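You operate a simulated robot arm through the tools that you are given. There is no shell and no other tool.

Carry out the task below with a simulated robot arm. There is one attempt and no reset: what you move stays moved.

## Task
Stop the rollers, dial to 0, power off, then park both plugs in the socket block.

The check looks at the end state, three seconds after you hand in, the way a careful person would. Anything else that was tipped, shoved, dropped, spilled or broken makes it a failure.

## Robot
A 6-joint arm with a fingered hand, fixed in place. Base frame: the origin is at the foot of the arm, x ahead of it, y to its left, z up. Readings come in cm, rad, newtons and seconds.
With the tool pointing down near the work surface it reaches from about 38 to 94 cm from the base axis. Its first joint turns from -2.897 to 2.897 rad. Payload 5 kg.
The TCP is the grasp point between the finger pads, 3.7 cm short of the fingertips. In the tool frame z runs along the fingers and y along their closing line. The gripper opens to 12.4 cm. The gripper's body begins 4.3 cm behind the TCP. The gripper is a hand of 3 fingers: y runs from the thumb to the fingers, the wrist lies at [-2.1, -12.5, -21.5] in the tool frame, and closing takes about 1.5 s.
Orientation is told as [roll, pitch, yaw] about the base's x, y, z axes, in that order, counted from this pose: with the fingers straight down and the wrist toward the robot, the tool's x, y and z point along [0, 1, 0], [1, 0, 0] and [0, 0, -1] of the base frame.

## Interface
- The arm moves only by the tool step_arm. Its argument "plan" is a list of rows, each an object of numbers (a shift or turn left out is 0, a gripper value left out holds the last): "x", "y", "z": the shift along the tool's x, y, z in cm; "ax", "ay", "az": the turn, a rotation vector about the tool's x, y, z in rad; "claw": the opening in per cent of the stroke, from 0 (shut) to 100 (fully open). In form: [{"x": .., "y": .., "z": .., "ax": .., "ay": .., "az": .., "claw": ..}, ...]. A call has 1 to 20 rows; each row shifts and turns the commanded pose from where the row before left it, along the tool's axes as they then stand. A row lasts 0.2 s, in which the tool goes at most 5 cm and 0.15 rad; a call with a longer step from one row to the next is refused whole, and so is a gripper value outside its range. Where a pose cannot be reached the arm comes as near as it can. A force on the tool above 40 N (or 10 N above the force at the start of the call, whichever is more), or a blocked arm, ends the call early, and 0.2 s more pass. The fingers move at their own pace (about 7.2 cm/s each) and stop on an object; they squeeze with about 31 N. The grip force told is the motor's: it shows also when the fingers shut on nothing. Time passes only in rows, and 0.2 s behind the last, so rows that do not move let the fingers close. It gives the time, the measured TCP pose, the force on the tool (base axes), the opening and the grip force at its end, in the units of the frame above (readings bear some noise), with the torque about the TCP (base axes, N m) and any sound that the robot's microphone picked up.
- Cameras (640 x 400 px; columns grow to the right, rows downward): "scene" is fixed at [40.41, 65.06, 146.36]; the picture's right is [-0.77, -0.64, 0.00], its down [-0.24, 0.29, -0.93] and it looks along [0.60, -0.71, -0.37] (base axes); focal length 369 px, centre (320, 200). "wrist" rides on the gripper at [7.2, -10.4, -15.4] in the tool frame; the picture's right is [-0.83, 0.26, -0.49], its down [-0.51, -0.72, 0.47] and it looks along [-0.23, 0.64, 0.73] (tool axes); focal length 243 px, centre (320, 200). There is no depth. A picture from a camera that has moved, and an enlarged one, comes with that camera's place and axes in the base frame and with its lens. The place of the scene camera against the robot may be out by one fixed shift of up to 1.2 cm in any direction.
- capture(camera): a new picture of that camera. The clock stands still meanwhile.
- hand_shape(shape): the hand has 3 fingers and takes this shape, open, in about a second: jaw (thumb against the fingers, like two jaws); tri (thumb and two fingers); tip (a fingertip pinch); poke (one finger out to press); point (the index stretched); flat (the hand flat); cup (the hand cupped); fist (a fist). The gripper value then closes the fingers along that shape, each until it touches; the sizes above hold for jaw. It gives what a move gives, with no picture.
- enlarge(camera, box): a new picture of the part [left, top, right, bottom] of that camera's present view, enlarged. The clock stands still meanwhile.
- sign_off(): hands the job in; it is judged then, once.

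Places have to be worked out from the pictures, the camera data and where the tool is seen. Open the gripper and draw the arm clear of the work before you hand the job in, unless the task says otherwise.

The tools are called as name(argument=value, ...) on one line, values as JSON. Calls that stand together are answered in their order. step_arm: Moves the arm, as the interface text tells. Its arguments: {"type":"object","properties":{"plan":{"type":"array","items":{"type":"object","properties":{"x":{"type":"number"},"y":{"type":"number"},"z":{"type":"number"},"ax":{"type":"number"},"ay":{"type":"number"},"az":{"type":"number"},"claw":{"type":"number"}}}}},"required":["plan"]} The other tools are called the same way: hand_shape (shape) gives the hand a shape; capture (camera) takes a picture; enlarge (camera, box) takes an enlarged picture of a part of a camera's view; sign_off () hands the job in.

At the start:

```text
time_s: 0.0
tcp_pos: [71.24, -21.1, 124.11]
tool_rot: [0.0, 0.001, 0.0]
ft_force: [-0.2, 0.4, 0.5]
wrist_torque: [0.0, -0.02, 0.0]
finger_gap: 12.36
finger_force: 0.0
shape: jaw
```

scene: 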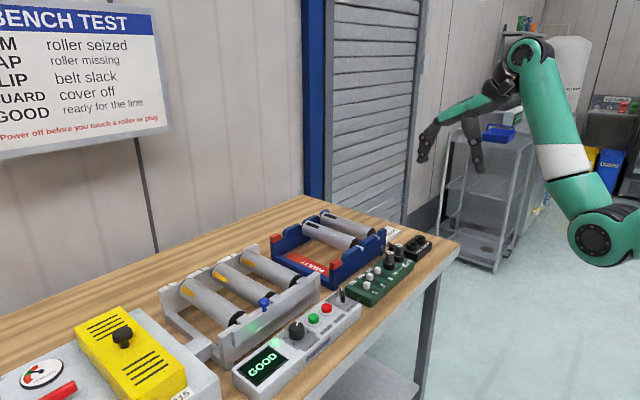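
wrist: 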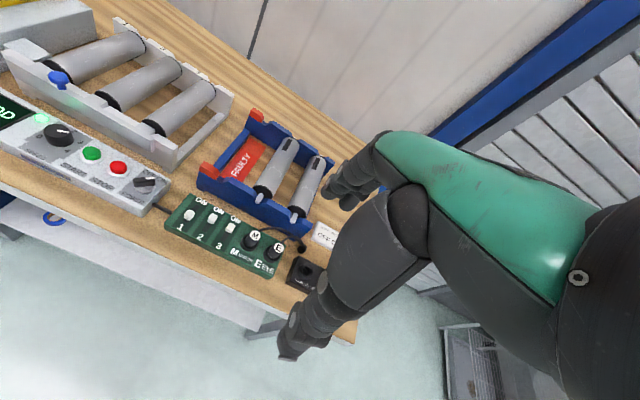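

The pictures show a conveyor tester with a control box (GOOD display, dial, green/red buttons, a power key/switch), and a green board with three white plugs/toggles and M and E plugs plus a small black socket block. I'll enlarge to see details.

enlarge(camera="scene", box=[220, 200, 460, 400])

enlarge(camera="wrist", box=[140, 120, 360, 300])

enlarge(camera="wrist", box=[0, 60, 200, 230])

enlarge(camera="scene", box=[0, 0, 180, 160])

```text
2.00 times, centred on (340, 300) of scene
camera zoom: at [40.41, 65.06, 146.36], right [-0.77, -0.64, 0.0], down [-0.24, 0.29, -0.93], along [0.6, -0.71, -0.37], focal length 739 px, centre (280, 0)
```

zoom: 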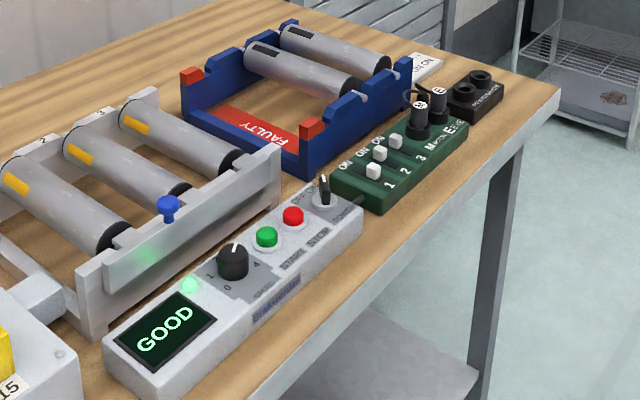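

```text
2.22 times, centred on (250, 210) of wrist
camera zoom: at [60.82, -13.8, 139.61], right [0.26, -0.83, 0.49], down [-0.72, -0.51, -0.47], along [0.64, -0.23, -0.73], focal length 539 px, centre (476, 178)
```

zoom: 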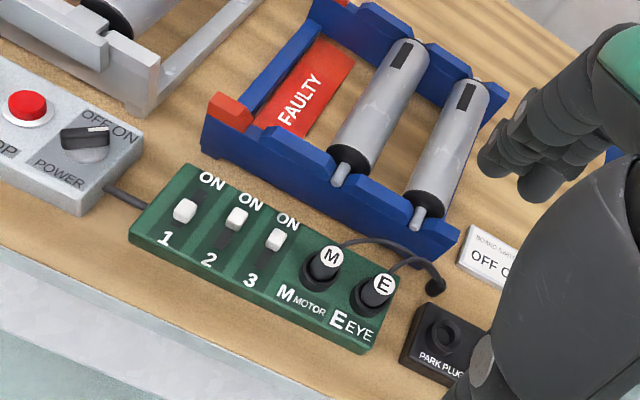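

```text
2.35 times, centred on (100, 145) of wrist
camera zoom: at [60.82, -13.8, 139.61], right [0.26, -0.83, 0.49], down [-0.72, -0.51, -0.47], along [0.64, -0.23, -0.73], focal length 571 px, centre (838, 329)
```

zoom: 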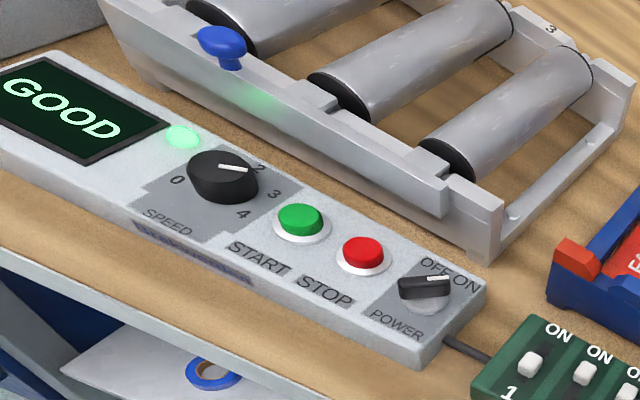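

```text
2.50 times, centred on (90, 80) of scene
camera zoom: at [40.41, 65.06, 146.36], right [-0.77, -0.64, 0.0], down [-0.24, 0.29, -0.93], along [0.6, -0.71, -0.37], focal length 924 px, centre (895, 500)
```

zoom: 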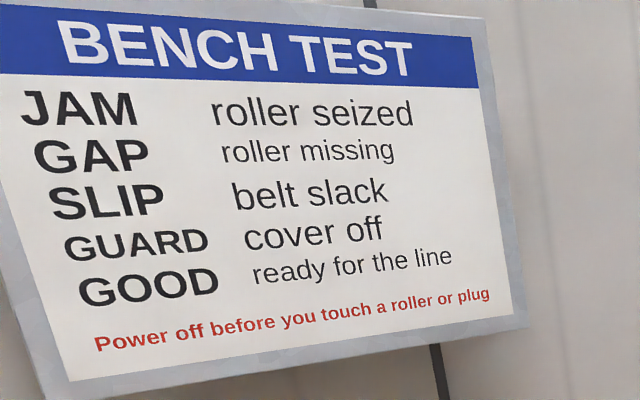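

The red STOP appears near (84.7, 10.4, ~90.5), START 5 cm to its left, power knob near (84.7, 5.5), dial near (85, 21), plugs M/E near (84.5, -18)/(84.4, -23.6), and the park block near (84.5, -32…-38). I'll check what the poke and tip shapes look like before approaching.

hand_shape(shape="tip")

capture(camera="wrist")

hand_shape(shape="poke")

capture(camera="wrist")

enlarge(camera="scene", box=[380, 60, 540, 180])

```text
time_s: 0.9
tcp_pos: [71.38, -21.08, 123.96]
tool_rot: [0.0, 0.0, 0.0]
ft_force: [0.2, -0.5, 0.5]
wrist_torque: [0.0, 0.01, 0.0]
finger_gap: 12.38
finger_force: 0.0
shape: tip
```

```text
taken
camera wrist: at [60.82, -13.8, 139.61], right [0.26, -0.83, 0.49], down [-0.72, -0.51, -0.47], along [0.64, -0.23, -0.73], focal length 243 px, centre (320, 200)
```

wrist: 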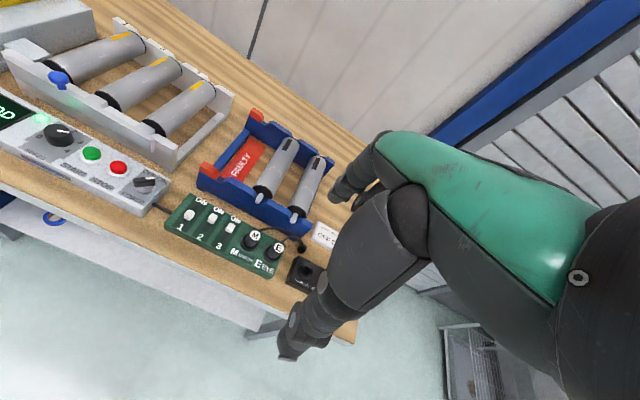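

```text
time_s: 1.8
tcp_pos: [71.43, -21.07, 124.13]
tool_rot: [0.0, 0.0, 0.0]
ft_force: [-0.6, -0.4, 0.1]
wrist_torque: [0.01, 0.02, -0.02]
finger_gap: 0.0
finger_force: 0.0
shape: poke
```

```text
taken
camera wrist: at [60.82, -13.79, 139.61], right [0.26, -0.83, 0.49], down [-0.72, -0.51, -0.47], along [0.64, -0.23, -0.73], focal length 243 px, centre (320, 200)
```

wrist: 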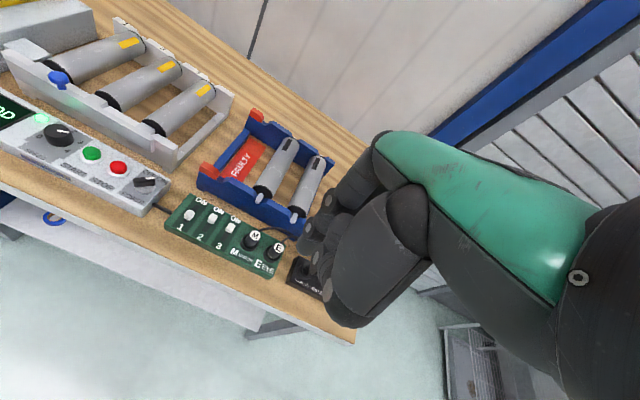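

```text
3.33 times, centred on (460, 120) of scene
camera zoom: at [40.41, 65.06, 146.36], right [-0.77, -0.64, 0.0], down [-0.24, 0.29, -0.93], along [0.6, -0.71, -0.37], focal length 1231 px, centre (-147, 467)
```

zoom: 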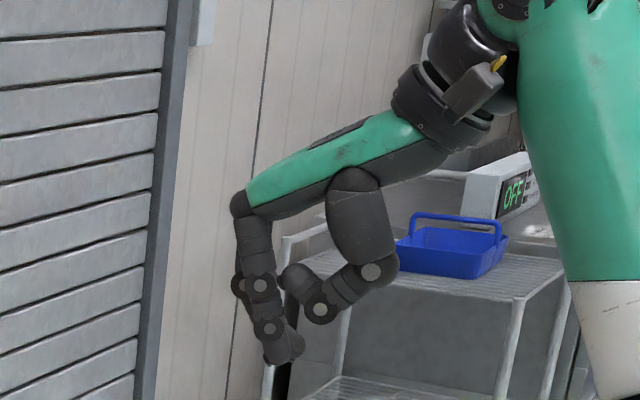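

I'll enlarge the wrist view to find the poke fingertip.

enlarge(camera="wrist", box=[240, 140, 400, 340])

```text
2.00 times, centred on (320, 240) of wrist
camera zoom: at [60.82, -13.79, 139.61], right [0.26, -0.83, 0.49], down [-0.72, -0.51, -0.47], along [0.64, -0.23, -0.73], focal length 485 px, centre (320, 120)
```

zoom: 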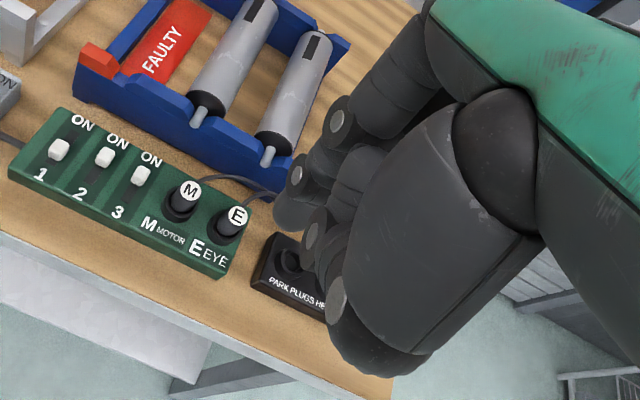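

The poke fingertip seems about 3 cm below the TCP, within a cm laterally. I move across at height to above the STOP button, then descend to a hover.

step_arm(plan=[{"x": 3.85, "y": 1.65}, {"x": 3.85, "y": 1.65}, {"x": 3.85, "y": 1.65}, {"x": 3.85, "y": 1.65}, {"x": 3.85, "y": 1.65}, {"x": 3.85, "y": 1.65}, {"x": 3.85, "y": 1.65}, {"x": 3.85, "y": 1.65}, {"z": 3}, {"z": 3}, {"z": 3}, {"z": 3}, {"z": 3}, {"z": 3}, {"z": 3}])

capture(camera="wrist")

capture(camera="scene")

```text
time_s: 5.0
tcp_pos: [84.57, 9.57, 102.94]
tool_rot: [0.0, 0.0, 0.0]
ft_force: [-0.2, -1.1, 0.5]
wrist_torque: [0.02, -0.03, 0.01]
finger_gap: 0.0
finger_force: 0.0
shape: poke
```

```text
taken
camera wrist: at [73.97, 16.88, 118.51], right [0.26, -0.83, 0.49], down [-0.72, -0.51, -0.47], along [0.64, -0.23, -0.73], focal length 243 px, centre (320, 200)
```

wrist: 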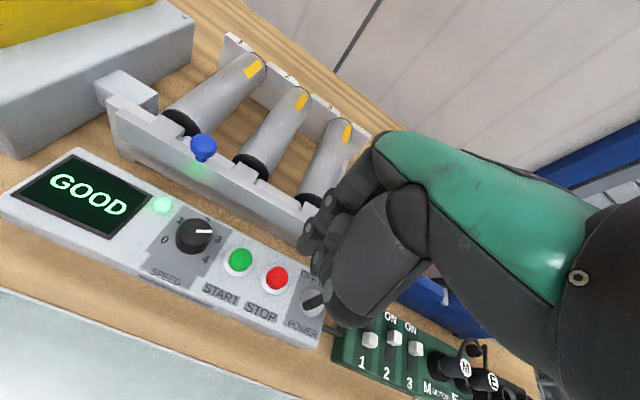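

```text
taken
```

scene: 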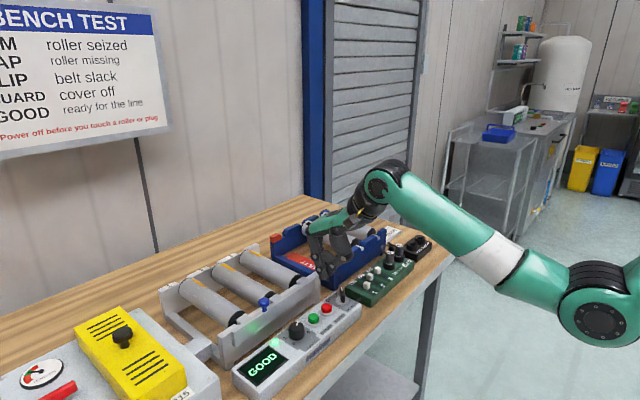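

Now hovering; I'll zoom both cameras to refine the button and fingertip positions.

enlarge(camera="wrist", box=[140, 180, 360, 360])

enlarge(camera="scene", box=[270, 200, 400, 330])

```text
2.22 times, centred on (250, 270) of wrist
camera zoom: at [73.97, 16.88, 118.51], right [0.26, -0.83, 0.49], down [-0.72, -0.51, -0.47], along [0.64, -0.23, -0.73], focal length 539 px, centre (476, 44)
```

zoom: 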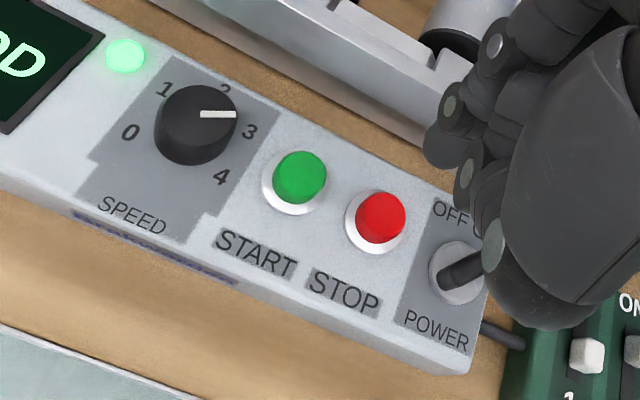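

```text
3.08 times, centred on (335, 265) of scene
camera zoom: at [40.41, 65.06, 146.36], right [-0.77, -0.64, 0.0], down [-0.24, 0.29, -0.93], along [0.6, -0.71, -0.37], focal length 1137 px, centre (274, 0)
```

zoom: 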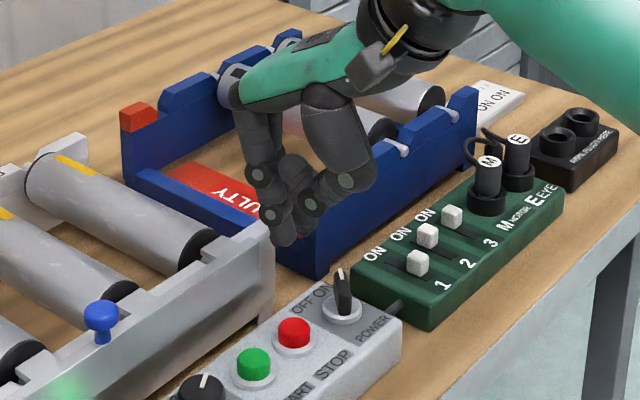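

STOP's top triangulates to about (84.1, 9.9, 91.5); the fingertip is about (84.1, 10.5, 99.4). I shift 0.6 cm right and descend most of the way, then look.

step_arm(plan=[{"x": -0.6}, {"z": 2}, {"z": 2}, {"z": 1.5}, {}])

enlarge(camera="wrist", box=[200, 180, 400, 330])

enlarge(camera="scene", box=[280, 240, 380, 320])

```text
time_s: 6.2
tcp_pos: [84.49, 9.16, 97.6]
tool_rot: [-0.001, 0.0, -0.001]
ft_force: [-0.3, -0.2, 0.4]
wrist_torque: [-0.02, -0.01, 0.01]
finger_gap: 0.03
finger_force: 0.0
shape: poke
```

```text
2.67 times, centred on (300, 255) of wrist
camera zoom: at [73.94, 16.51, 113.03], right [0.26, -0.83, 0.49], down [-0.72, -0.51, -0.47], along [0.64, -0.23, -0.73], focal length 647 px, centre (373, 53)
```

zoom: 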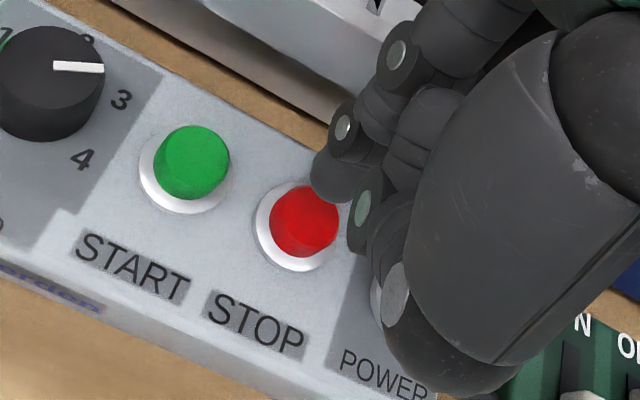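

```text
5.00 times, centred on (330, 280) of scene
camera zoom: at [40.41, 65.06, 146.36], right [-0.77, -0.64, 0.0], down [-0.24, 0.29, -0.93], along [0.6, -0.71, -0.37], focal length 1847 px, centre (270, -200)
```

zoom: 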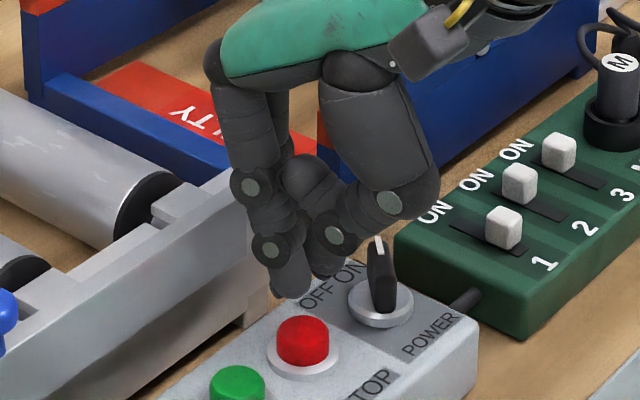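

Fingertip at about (84.3, 10.1, 94.1) sits right over the button. I descend gently in small steps and watch force and sound.

step_arm(plan=[{"y": -0.2, "z": 1}, {"z": 0.8}, {"z": 0.3}, {"z": 0.3}, {}])

enlarge(camera="scene", box=[220, 240, 380, 400])

enlarge(camera="wrist", box=[200, 180, 400, 330])

```text
time_s: 7.4
tcp_pos: [84.29, 9.08, 95.13]
tool_rot: [-0.002, 0.0, 0.0]
ft_force: [-0.2, 0.7, 3.8]
wrist_torque: [0.03, -0.01, 0.04]
finger_gap: 0.0
finger_force: 0.0
shape: poke
```

```text
2.50 times, centred on (300, 320) of scene
camera zoom: at [40.41, 65.06, 146.36], right [-0.77, -0.64, 0.0], down [-0.24, 0.29, -0.93], along [0.6, -0.71, -0.37], focal length 924 px, centre (370, -100)
```

zoom: 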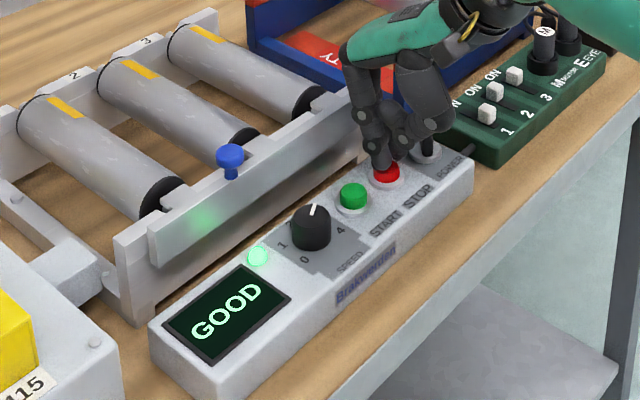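

```text
2.67 times, centred on (300, 255) of wrist
camera zoom: at [73.84, 16.45, 110.7], right [0.26, -0.83, 0.49], down [-0.72, -0.51, -0.47], along [0.64, -0.23, -0.73], focal length 647 px, centre (373, 53)
```

zoom: 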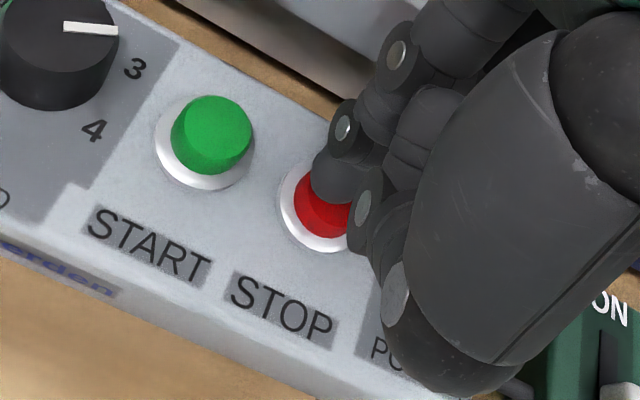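

Contact at 3.8 N. I press further in small steps.

step_arm(plan=[{"z": 0.2}, {"z": 0.2}, {}])

enlarge(camera="scene", box=[220, 240, 380, 400])

```text
time_s: 8.2
tcp_pos: [84.42, 9.07, 94.83]
tool_rot: [0.0, -0.002, 0.0]
ft_force: [-1.4, -1.3, 6.9]
wrist_torque: [0.01, -0.02, 0.01]
finger_gap: 0.04
finger_force: 0.0
shape: poke
heard: click
```

```text
2.50 times, centred on (300, 320) of scene
camera zoom: at [40.41, 65.06, 146.36], right [-0.77, -0.64, 0.0], down [-0.24, 0.29, -0.93], along [0.6, -0.71, -0.37], focal length 924 px, centre (370, -100)
```

zoom: 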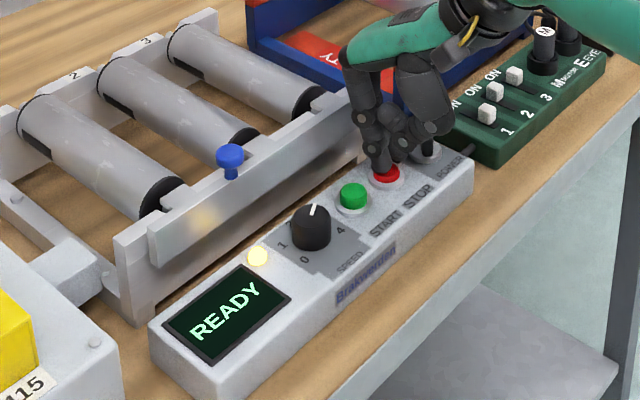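

STOP clicked, display now READY and rollers stopped. I raise, move above the dial (~(84.2, 20.0, top 92.6)), and change to jaw to inspect the finger geometry.

step_arm(plan=[{"z": -2}, {"z": -4}, {"z": -4}, {"z": -4}, {"z": -3}, {"x": 3.7, "y": -0.1}, {"x": 3.7, "y": -0.1}, {"x": 3.5}, {}])

hand_shape(shape="jaw")

step_arm(plan=[{"claw": 45}, {}, {}, {}, {}])

capture(camera="wrist")

enlarge(camera="scene", box=[220, 160, 420, 340])

```text
time_s: 10.2
tcp_pos: [84.51, 20.02, 111.96]
tool_rot: [0.0, -0.001, 0.0]
ft_force: [0.5, -0.5, 0.3]
wrist_torque: [-0.02, 0.0, -0.04]
finger_gap: 0.0
finger_force: 0.0
shape: poke
```

```text
time_s: 11.1
tcp_pos: [84.36, 20.02, 111.92]
tool_rot: [0.0, 0.001, 0.001]
ft_force: [-1.0, 0.4, 0.3]
wrist_torque: [0.0, 0.01, -0.02]
finger_gap: 12.4
finger_force: 0.1
shape: jaw
```

```text
time_s: 12.3
tcp_pos: [84.32, 20.12, 111.94]
tool_rot: [-0.002, 0.0, 0.001]
ft_force: [1.0, 1.0, 0.3]
wrist_torque: [-0.03, 0.01, -0.01]
finger_gap: 5.64
finger_force: 0.0
shape: jaw
```

```text
taken
camera wrist: at [73.81, 27.32, 127.53], right [0.26, -0.83, 0.49], down [-0.72, -0.51, -0.47], along [0.64, -0.23, -0.73], focal length 243 px, centre (320, 200)
```

wrist: 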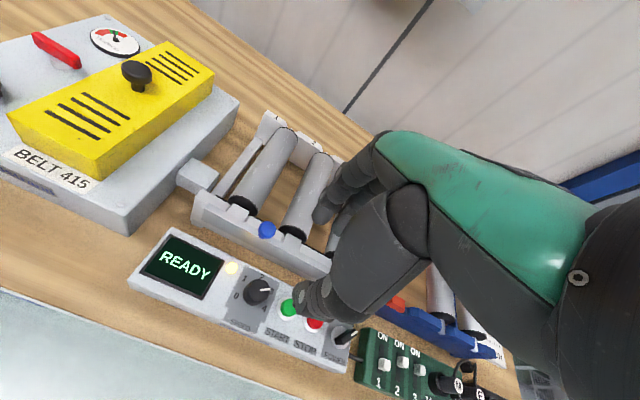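

```text
2.22 times, centred on (320, 250) of scene
camera zoom: at [40.41, 65.06, 146.36], right [-0.77, -0.64, 0.0], down [-0.24, 0.29, -0.93], along [0.6, -0.71, -0.37], focal length 821 px, centre (320, 89)
```

zoom: 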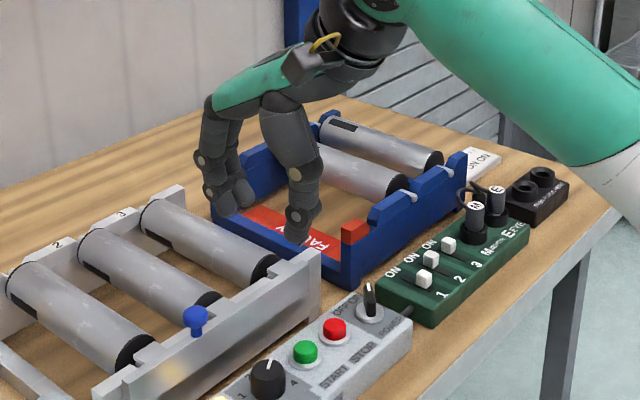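

Let me zoom into the hand itself to measure the finger bulge.

enlarge(camera="scene", box=[250, 160, 350, 280])

enlarge(camera="wrist", box=[200, 150, 400, 350])

```text
3.33 times, centred on (300, 220) of scene
camera zoom: at [40.41, 65.06, 146.36], right [-0.77, -0.64, 0.0], down [-0.24, 0.29, -0.93], along [0.6, -0.71, -0.37], focal length 1231 px, centre (387, 133)
```

zoom: 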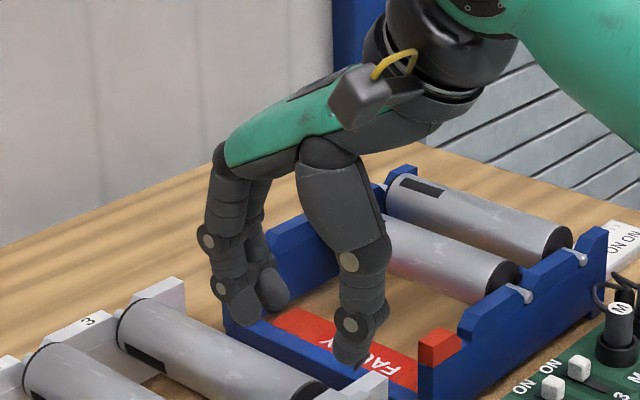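

```text
2.00 times, centred on (300, 250) of wrist
camera zoom: at [73.81, 27.32, 127.53], right [0.26, -0.83, 0.49], down [-0.72, -0.51, -0.47], along [0.64, -0.23, -0.73], focal length 485 px, centre (360, 100)
```

zoom: 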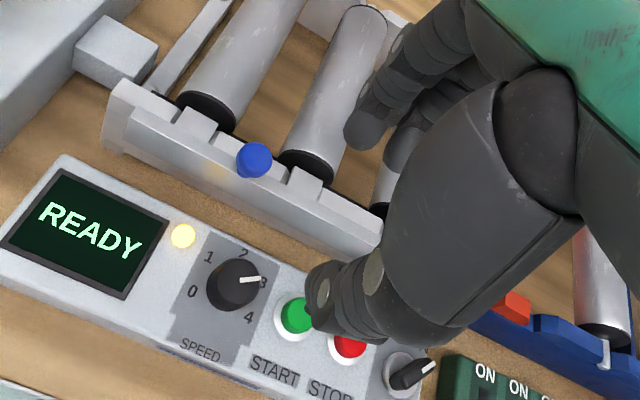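

The two fingers bulge outward about 5–6 cm near TCP height, which matters beside the conveyor plate and its blue knob (~(89.7, 23.5, top 98.5)). I'll check the slimmer "tip" shape partly closed.

hand_shape(shape="tip")

step_arm(plan=[{"claw": 32}, {}, {}, {}, {}, {}])

enlarge(camera="scene", box=[250, 160, 350, 280])

enlarge(camera="wrist", box=[200, 150, 400, 350])

```text
time_s: 13.2
tcp_pos: [84.22, 19.93, 111.89]
tool_rot: [0.0, -0.002, 0.0]
ft_force: [0.0, -0.4, 0.0]
wrist_torque: [-0.03, 0.01, 0.01]
finger_gap: 12.38
finger_force: 0.1
shape: tip
```

```text
time_s: 14.6
tcp_pos: [84.25, 20.02, 112.1]
tool_rot: [0.002, 0.0, 0.0]
ft_force: [-0.5, 0.1, 0.0]
wrist_torque: [-0.02, -0.02, 0.0]
finger_gap: 4.03
finger_force: 0.1
shape: tip
```

```text
3.33 times, centred on (300, 220) of scene
camera zoom: at [40.41, 65.06, 146.36], right [-0.77, -0.64, 0.0], down [-0.24, 0.29, -0.93], along [0.6, -0.71, -0.37], focal length 1231 px, centre (387, 133)
```

zoom: 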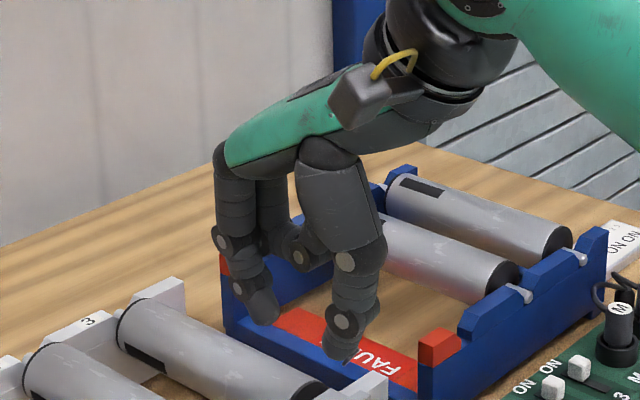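

```text
2.00 times, centred on (300, 250) of wrist
camera zoom: at [73.81, 27.32, 127.53], right [0.26, -0.83, 0.49], down [-0.72, -0.51, -0.47], along [0.64, -0.23, -0.73], focal length 485 px, centre (360, 100)
```

zoom: 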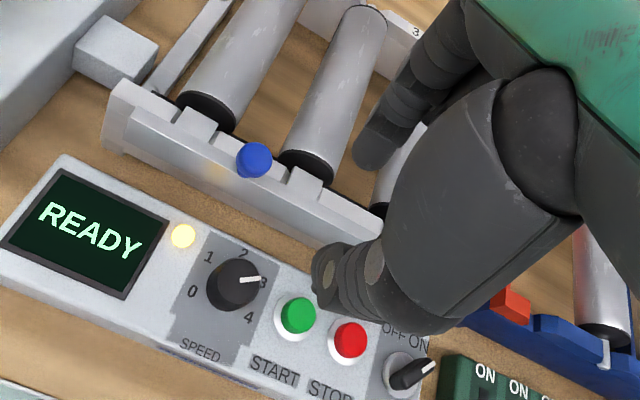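

Tip pinch (index + thumb) is slimmer and fits the 3.4 cm dial. I'll pre-rotate the hand about −52° in yaw at hover so the finger stays clear of the plate and blue knob, then check reach.

step_arm(plan=[{"az": 0.13, "claw": 38}, {"az": 0.13}, {"az": 0.13}, {"az": 0.13}, {"az": 0.13}, {"az": 0.13}, {"az": 0.13}, {"z": 3}, {"z": 3}, {"z": 3}, {}])

capture(camera="wrist")

enlarge(camera="scene", box=[220, 200, 360, 360])

```text
time_s: 17.0
tcp_pos: [84.25, 20.09, 102.85]
tool_rot: [-0.002, 0.001, -0.911]
ft_force: [-0.3, 1.1, 0.5]
wrist_torque: [0.02, -0.01, -0.02]
finger_gap: 4.66
finger_force: 0.1
shape: tip
```

```text
taken
camera wrist: at [83.41, 32.8, 118.32], right [-0.5, -0.72, 0.49], down [-0.84, 0.26, -0.47], along [0.21, -0.65, -0.73], focal length 243 px, centre (320, 200)
```

wrist: 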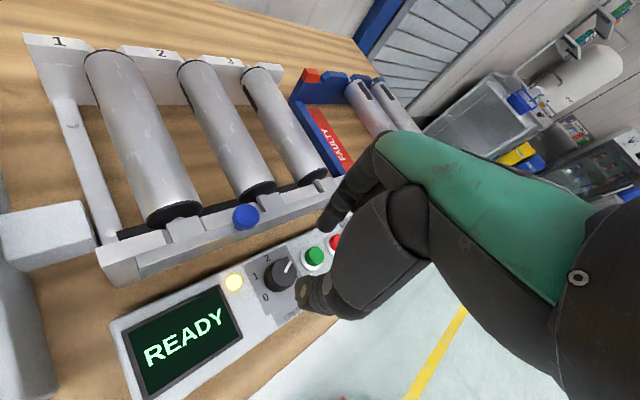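

```text
2.50 times, centred on (290, 280) of scene
camera zoom: at [40.41, 65.06, 146.36], right [-0.77, -0.64, 0.0], down [-0.24, 0.29, -0.93], along [0.6, -0.71, -0.37], focal length 924 px, centre (395, 0)
```

zoom: 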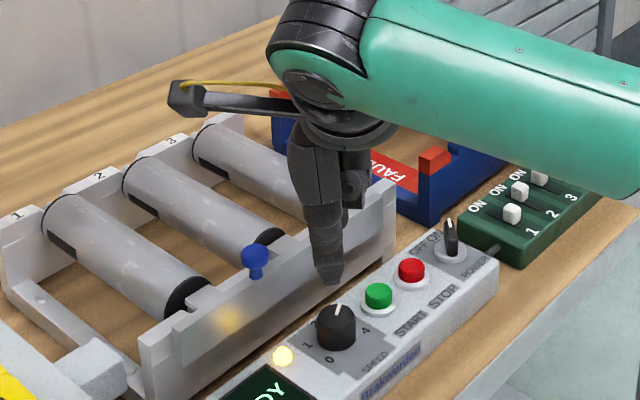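

Pose reached. Zoom in on the dial with the wrist camera to refine centre and clearances.

enlarge(camera="wrist", box=[220, 180, 380, 320])

```text
2.86 times, centred on (300, 250) of wrist
camera zoom: at [83.41, 32.8, 118.32], right [-0.5, -0.72, 0.49], down [-0.84, 0.26, -0.47], along [0.21, -0.65, -0.73], focal length 693 px, centre (377, 57)
```

zoom: 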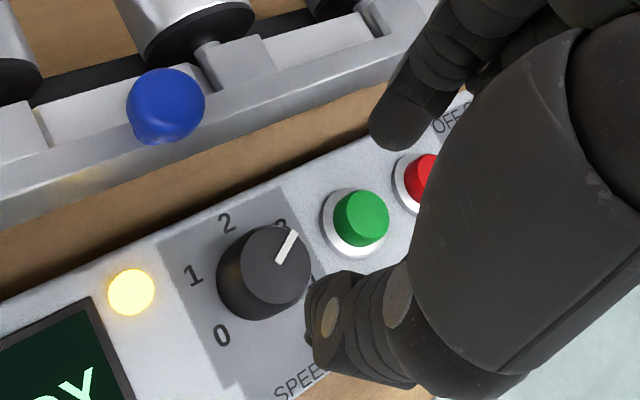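

Dial centre confirmed ≈ (84.3, 20.1). The pads (4.66 cm gap) straddle it, so I descend most of the way and look again.

step_arm(plan=[{"z": 2}, {"z": 2}, {"z": 1.5}, {"z": 0.5}, {}])

enlarge(camera="wrist", box=[220, 180, 380, 320])

enlarge(camera="scene", box=[240, 240, 360, 360])

```text
time_s: 18.2
tcp_pos: [84.27, 20.05, 96.73]
tool_rot: [0.001, -0.002, -0.91]
ft_force: [-0.6, 0.9, 0.6]
wrist_torque: [0.01, -0.02, -0.02]
finger_gap: 4.67
finger_force: 0.1
shape: tip
```

```text
2.86 times, centred on (300, 250) of wrist
camera zoom: at [83.4, 32.82, 112.26], right [-0.49, -0.72, 0.49], down [-0.84, 0.26, -0.47], along [0.21, -0.65, -0.73], focal length 693 px, centre (377, 57)
```

zoom: 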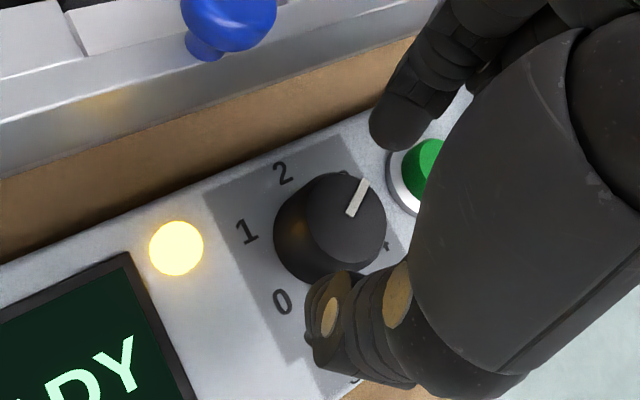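

```text
3.33 times, centred on (300, 300) of scene
camera zoom: at [40.41, 65.06, 146.36], right [-0.77, -0.64, 0.0], down [-0.24, 0.29, -0.93], along [0.6, -0.71, -0.37], focal length 1231 px, centre (387, -133)
```

zoom: 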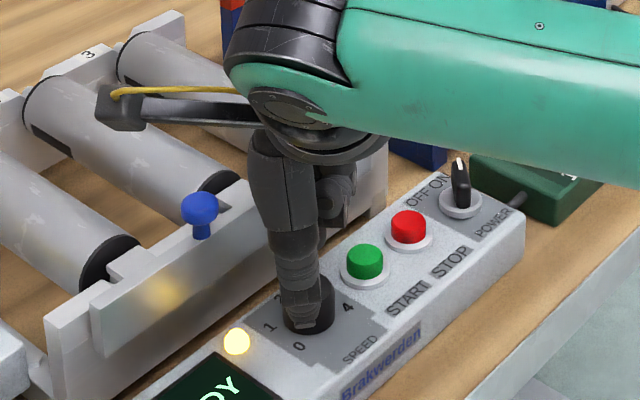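

Fingers straddle the dial and clear START. I descend the last 1.9 cm and close.

step_arm(plan=[{"z": 0.8}, {"z": 0.6}, {"z": 0.5}, {}])

enlarge(camera="wrist", box=[220, 180, 380, 320])

enlarge(camera="scene", box=[270, 270, 350, 350])

```text
time_s: 19.2
tcp_pos: [84.2, 20.12, 95.0]
tool_rot: [0.0, -0.001, -0.911]
ft_force: [1.3, 0.4, -0.2]
wrist_torque: [0.0, -0.02, -0.02]
finger_gap: 4.64
finger_force: 0.0
shape: tip
```

```text
2.86 times, centred on (300, 250) of wrist
camera zoom: at [83.41, 32.8, 110.45], right [-0.49, -0.72, 0.49], down [-0.84, 0.26, -0.47], along [0.21, -0.65, -0.73], focal length 693 px, centre (377, 57)
```

zoom: 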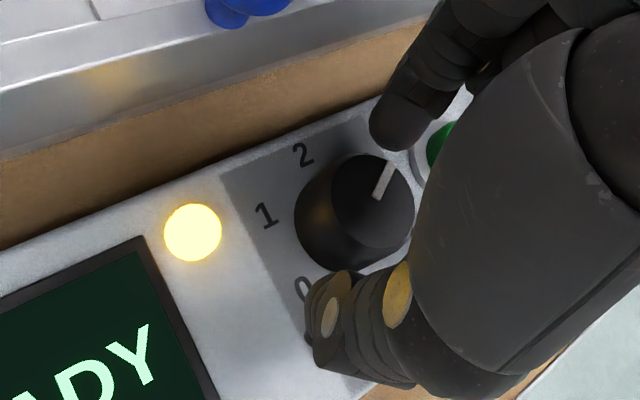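

```text
5.00 times, centred on (310, 310) of scene
camera zoom: at [40.41, 65.06, 146.36], right [-0.77, -0.64, 0.0], down [-0.24, 0.29, -0.93], along [0.6, -0.71, -0.37], focal length 1847 px, centre (370, -350)
```

zoom: 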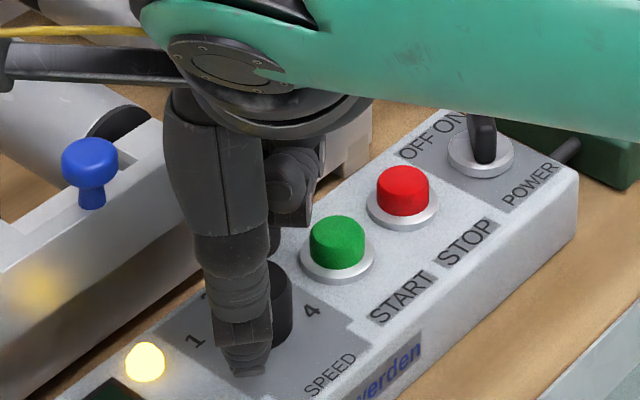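

Well straddled. I close the pinch on the dial.

step_arm(plan=[{"claw": 20}, {"claw": 10}, {"claw": 0}, {}, {}])

enlarge(camera="wrist", box=[220, 180, 380, 320])

```text
time_s: 20.4
tcp_pos: [84.24, 19.98, 94.99]
tool_rot: [-0.001, 0.001, -0.911]
ft_force: [1.8, -0.6, -1.3]
wrist_torque: [-0.09, -0.08, -0.02]
finger_gap: 2.44
finger_force: 30.9
shape: tip
```

```text
2.86 times, centred on (300, 250) of wrist
camera zoom: at [83.41, 32.8, 110.44], right [-0.49, -0.72, 0.49], down [-0.84, 0.26, -0.47], along [0.21, -0.65, -0.73], focal length 693 px, centre (377, 57)
```

zoom: 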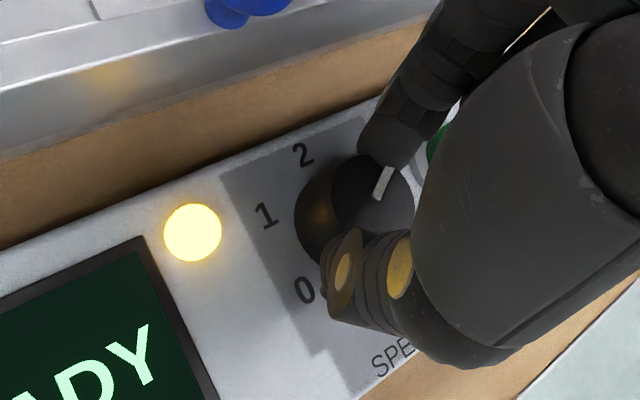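

Gripped at 2.44 cm with 31 N. Now I turn the dial counter-clockwise (yaw up), 0.6 rad first.

step_arm(plan=[{"az": -0.1}, {"az": -0.1}, {"az": -0.1}, {"az": -0.1}, {"az": -0.1}, {"az": -0.1}, {}])

enlarge(camera="wrist", box=[220, 180, 380, 320])

enlarge(camera="scene", box=[250, 230, 350, 350])

```text
time_s: 22.0
tcp_pos: [84.23, 20.18, 94.85]
tool_rot: [-0.001, 0.0, -0.309]
ft_force: [-1.0, -4.5, 1.3]
wrist_torque: [-0.13, -0.08, 0.01]
finger_gap: 2.42
finger_force: 30.6
shape: tip
```

```text
2.86 times, centred on (300, 250) of wrist
camera zoom: at [76.36, 30.22, 110.43], right [0.0, -0.87, 0.49], down [-0.84, -0.26, -0.47], along [0.54, -0.42, -0.73], focal length 693 px, centre (377, 57)
```

zoom: 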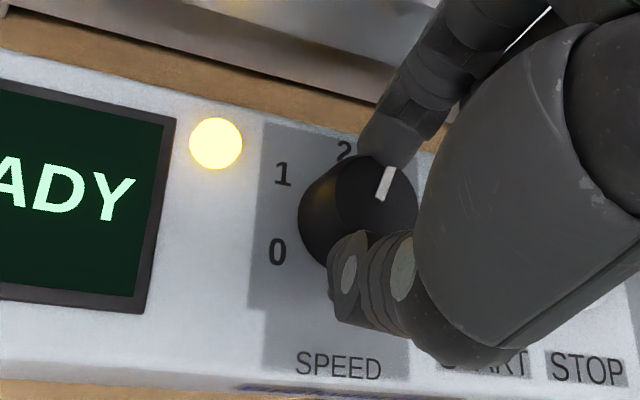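

```text
3.33 times, centred on (300, 290) of scene
camera zoom: at [40.41, 65.06, 146.36], right [-0.77, -0.64, 0.0], down [-0.24, 0.29, -0.93], along [0.6, -0.71, -0.37], focal length 1231 px, centre (387, -100)
```

zoom: 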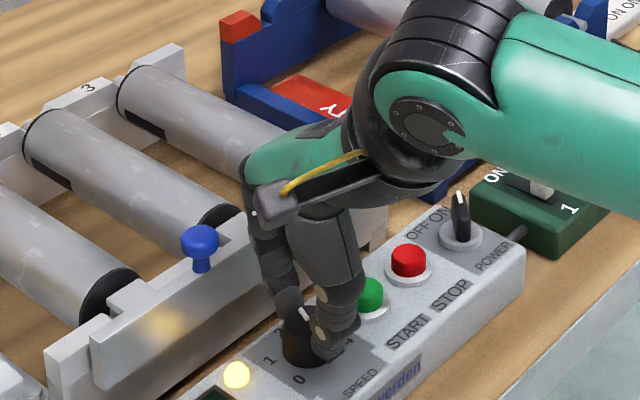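

The dial turns with the hand. A little further, then release, lift, swing back and re-grip.

step_arm(plan=[{"az": -0.08}, {"az": -0.08}, {}])

step_arm(plan=[{"claw": 30}, {}, {}, {"z": -1}, {"z": -1.5}, {"z": -1}, {}])

enlarge(camera="wrist", box=[220, 180, 380, 320])

enlarge(camera="scene", box=[250, 230, 350, 350])

```text
time_s: 22.8
tcp_pos: [84.21, 20.15, 94.88]
tool_rot: [0.0, -0.003, -0.151]
ft_force: [0.5, -5.4, 3.4]
wrist_torque: [-0.14, -0.06, -0.01]
finger_gap: 2.42
finger_force: 30.8
shape: tip
```

```text
time_s: 24.4
tcp_pos: [84.33, 19.99, 98.35]
tool_rot: [0.0, -0.001, -0.149]
ft_force: [-0.6, 0.4, -0.4]
wrist_torque: [0.0, 0.0, 0.01]
finger_gap: 3.7
finger_force: 0.0
shape: tip
```

```text
2.86 times, centred on (300, 250) of wrist
camera zoom: at [74.84, 28.88, 113.93], right [0.13, -0.86, 0.49], down [-0.79, -0.39, -0.47], along [0.6, -0.33, -0.73], focal length 693 px, centre (377, 57)
```

zoom: 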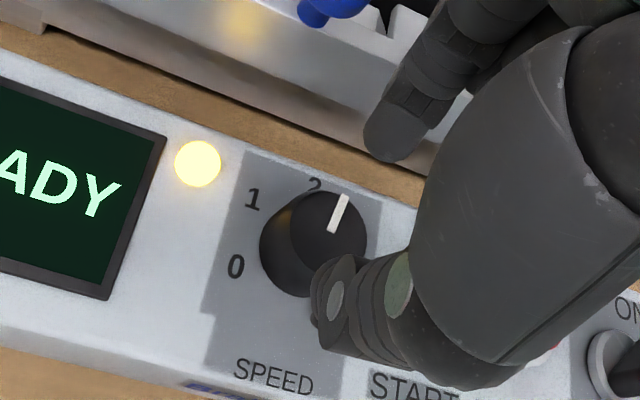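

```text
3.33 times, centred on (300, 290) of scene
camera zoom: at [40.41, 65.06, 146.36], right [-0.77, -0.64, 0.0], down [-0.24, 0.29, -0.93], along [0.6, -0.71, -0.37], focal length 1231 px, centre (387, -100)
```

zoom: 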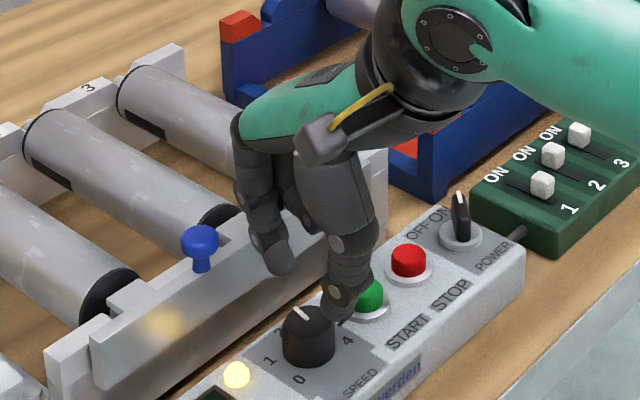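

Pointer is now near 2 (~8°). I swing back to about −57° yaw and re-grip for the next stroke.

step_arm(plan=[{"az": 0.14, "claw": 37}, {"az": 0.14}, {"az": 0.14}, {"az": 0.14}, {"az": 0.14}, {"az": 0.14}, {"z": 1.2}, {"z": 1.2}, {"z": 1}, {}])

enlarge(camera="wrist", box=[220, 180, 380, 320])

```text
time_s: 26.6
tcp_pos: [84.22, 20.03, 95.02]
tool_rot: [-0.001, 0.001, -0.988]
ft_force: [-0.7, -0.6, 0.1]
wrist_torque: [0.0, -0.02, 0.0]
finger_gap: 4.52
finger_force: 0.1
shape: tip
```

```text
2.86 times, centred on (300, 250) of wrist
camera zoom: at [84.41, 32.71, 110.52], right [-0.55, -0.67, 0.49], down [-0.82, 0.33, -0.47], along [0.16, -0.66, -0.73], focal length 693 px, centre (377, 57)
```

zoom: 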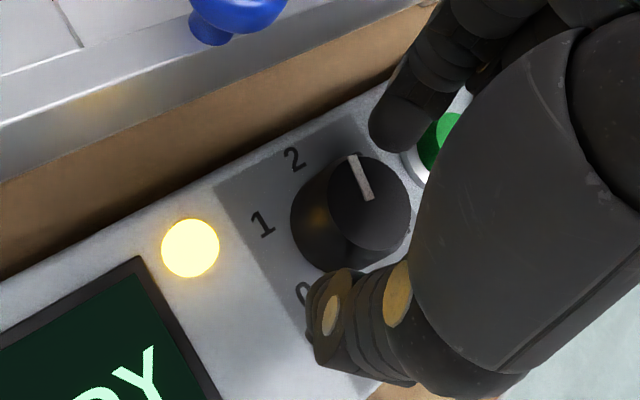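

Positioned again; close and turn 0.84 rad counter-clockwise, then release and lift.

step_arm(plan=[{"claw": 20}, {"claw": 10}, {"claw": 0}, {}, {}, {"az": -0.12}, {"az": -0.12}, {"az": -0.12}, {"az": -0.12}, {"az": -0.12}, {"az": -0.12}, {"az": -0.12}, {}])

step_arm(plan=[{"claw": 30}, {}, {}, {"z": -1}, {"z": -1.5}, {"z": -1}, {}])

enlarge(camera="wrist", box=[220, 180, 380, 320])

enlarge(camera="scene", box=[250, 230, 350, 350])

```text
time_s: 29.4
tcp_pos: [84.32, 19.89, 94.98]
tool_rot: [0.001, -0.002, -0.148]
ft_force: [5.4, -4.7, 4.3]
wrist_torque: [-0.08, -0.27, -0.04]
finger_gap: 2.43
finger_force: 31.4
shape: tip
```

```text
time_s: 31.0
tcp_pos: [84.23, 19.87, 98.19]
tool_rot: [0.0, 0.002, -0.151]
ft_force: [-0.4, -0.5, 0.1]
wrist_torque: [0.04, -0.03, 0.01]
finger_gap: 3.71
finger_force: 0.0
shape: tip
```

```text
2.86 times, centred on (300, 250) of wrist
camera zoom: at [74.85, 28.66, 113.93], right [0.14, -0.86, 0.49], down [-0.79, -0.39, -0.47], along [0.6, -0.32, -0.73], focal length 693 px, centre (377, 57)
```

zoom: 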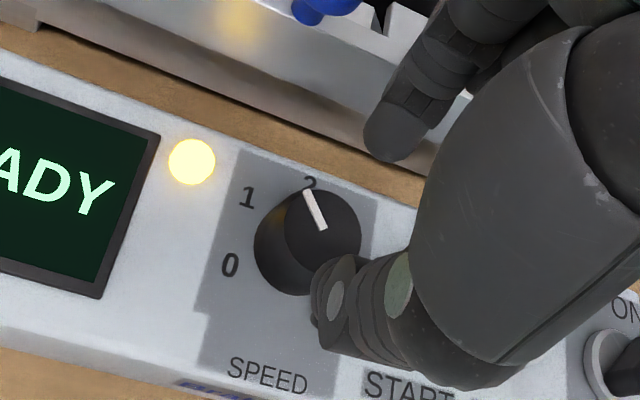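

```text
3.33 times, centred on (300, 290) of scene
camera zoom: at [40.41, 65.06, 146.36], right [-0.77, -0.64, 0.0], down [-0.24, 0.29, -0.93], along [0.6, -0.71, -0.37], focal length 1231 px, centre (387, -100)
```

zoom: 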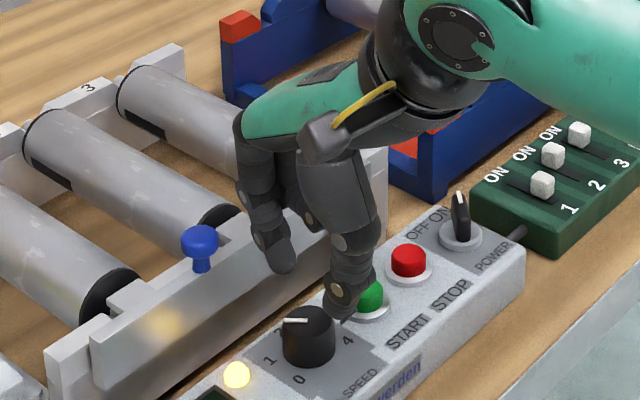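

Pointer is now about halfway between 2 and 1 (~−35°). Repeat the stroke.

step_arm(plan=[{"az": 0.14, "claw": 37}, {"az": 0.14}, {"az": 0.14}, {"az": 0.14}, {"az": 0.14}, {"az": 0.14}, {"z": 1.2}, {"z": 1.2}, {"z": 1}, {}])

step_arm(plan=[{"claw": 20}, {"claw": 10}, {"claw": 0}, {}, {}, {"az": -0.12}, {"az": -0.12}, {"az": -0.12}, {"az": -0.12}, {"az": -0.12}, {"az": -0.12}, {"az": -0.12}, {}])

step_arm(plan=[{"claw": 30}, {}, {}, {"z": -1}, {"z": -1.5}, {"z": -1}, {}])

enlarge(camera="wrist", box=[220, 180, 380, 320])

enlarge(camera="scene", box=[250, 230, 350, 350])

```text
time_s: 33.2
tcp_pos: [84.07, 20.0, 95.15]
tool_rot: [-0.001, 0.0, -0.99]
ft_force: [0.0, 0.5, -0.2]
wrist_torque: [-0.03, 0.01, -0.02]
finger_gap: 4.54
finger_force: 0.2
shape: tip
```

```text
time_s: 36.0
tcp_pos: [84.22, 19.93, 95.19]
tool_rot: [-0.001, 0.001, -0.149]
ft_force: [3.1, -4.7, 0.1]
wrist_torque: [-0.13, -0.11, 0.0]
finger_gap: 2.36
finger_force: 31.2
shape: tip
```

```text
time_s: 37.6
tcp_pos: [84.25, 19.95, 98.76]
tool_rot: [0.001, 0.0, -0.148]
ft_force: [-0.3, -0.2, 0.7]
wrist_torque: [-0.01, 0.03, 0.0]
finger_gap: 3.73
finger_force: 0.1
shape: tip
```

```text
2.86 times, centred on (300, 250) of wrist
camera zoom: at [74.85, 28.82, 114.23], right [0.14, -0.86, 0.49], down [-0.79, -0.39, -0.47], along [0.6, -0.32, -0.73], focal length 693 px, centre (377, 57)
```

zoom: 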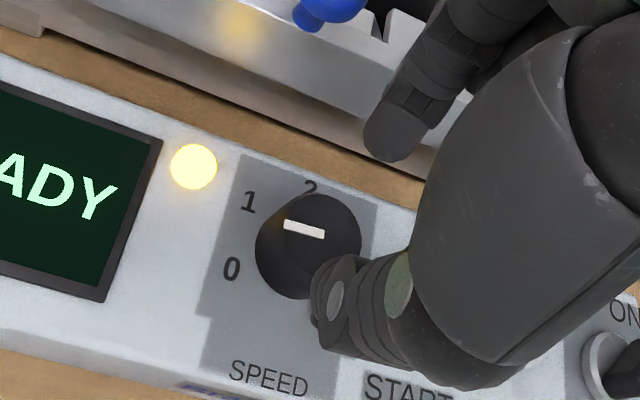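

```text
3.33 times, centred on (300, 290) of scene
camera zoom: at [40.41, 65.06, 146.36], right [-0.77, -0.64, 0.0], down [-0.24, 0.29, -0.93], along [0.6, -0.71, -0.37], focal length 1231 px, centre (387, -100)
```

zoom: 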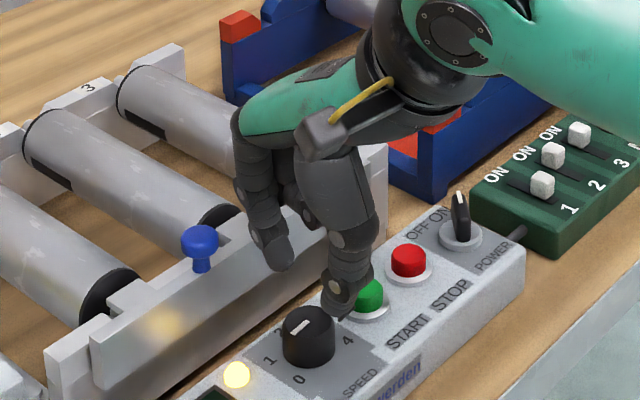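

Pointer is past 1, approaching 0. Zoom tighter to measure what remains.

enlarge(camera="wrist", box=[250, 215, 310, 275])

enlarge(camera="scene", box=[270, 305, 320, 350])

```text
6.67 times, centred on (280, 245) of wrist
camera zoom: at [74.85, 28.82, 114.23], right [0.14, -0.86, 0.49], down [-0.79, -0.39, -0.47], along [0.6, -0.32, -0.73], focal length 1618 px, centre (587, -100)
```

zoom: 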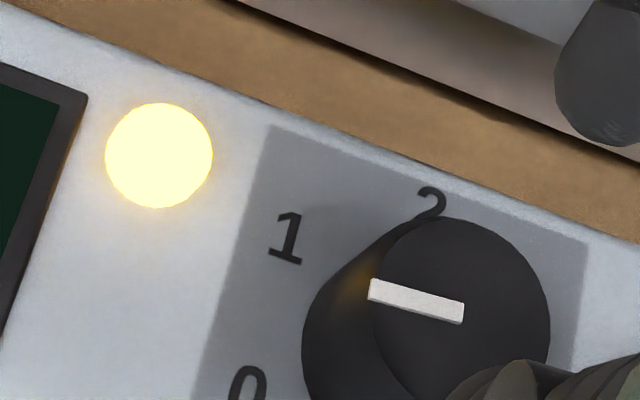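

```text
8.89 times, centred on (295, 328) of scene
camera zoom: at [40.41, 65.06, 146.36], right [-0.77, -0.64, 0.0], down [-0.24, 0.29, -0.93], along [0.6, -0.71, -0.37], focal length 3284 px, centre (542, -933)
```

zoom: 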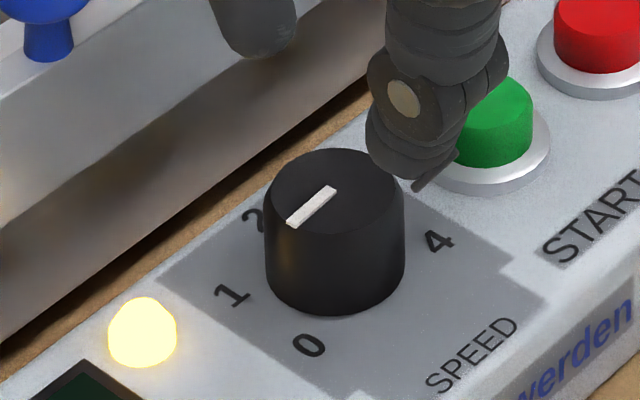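

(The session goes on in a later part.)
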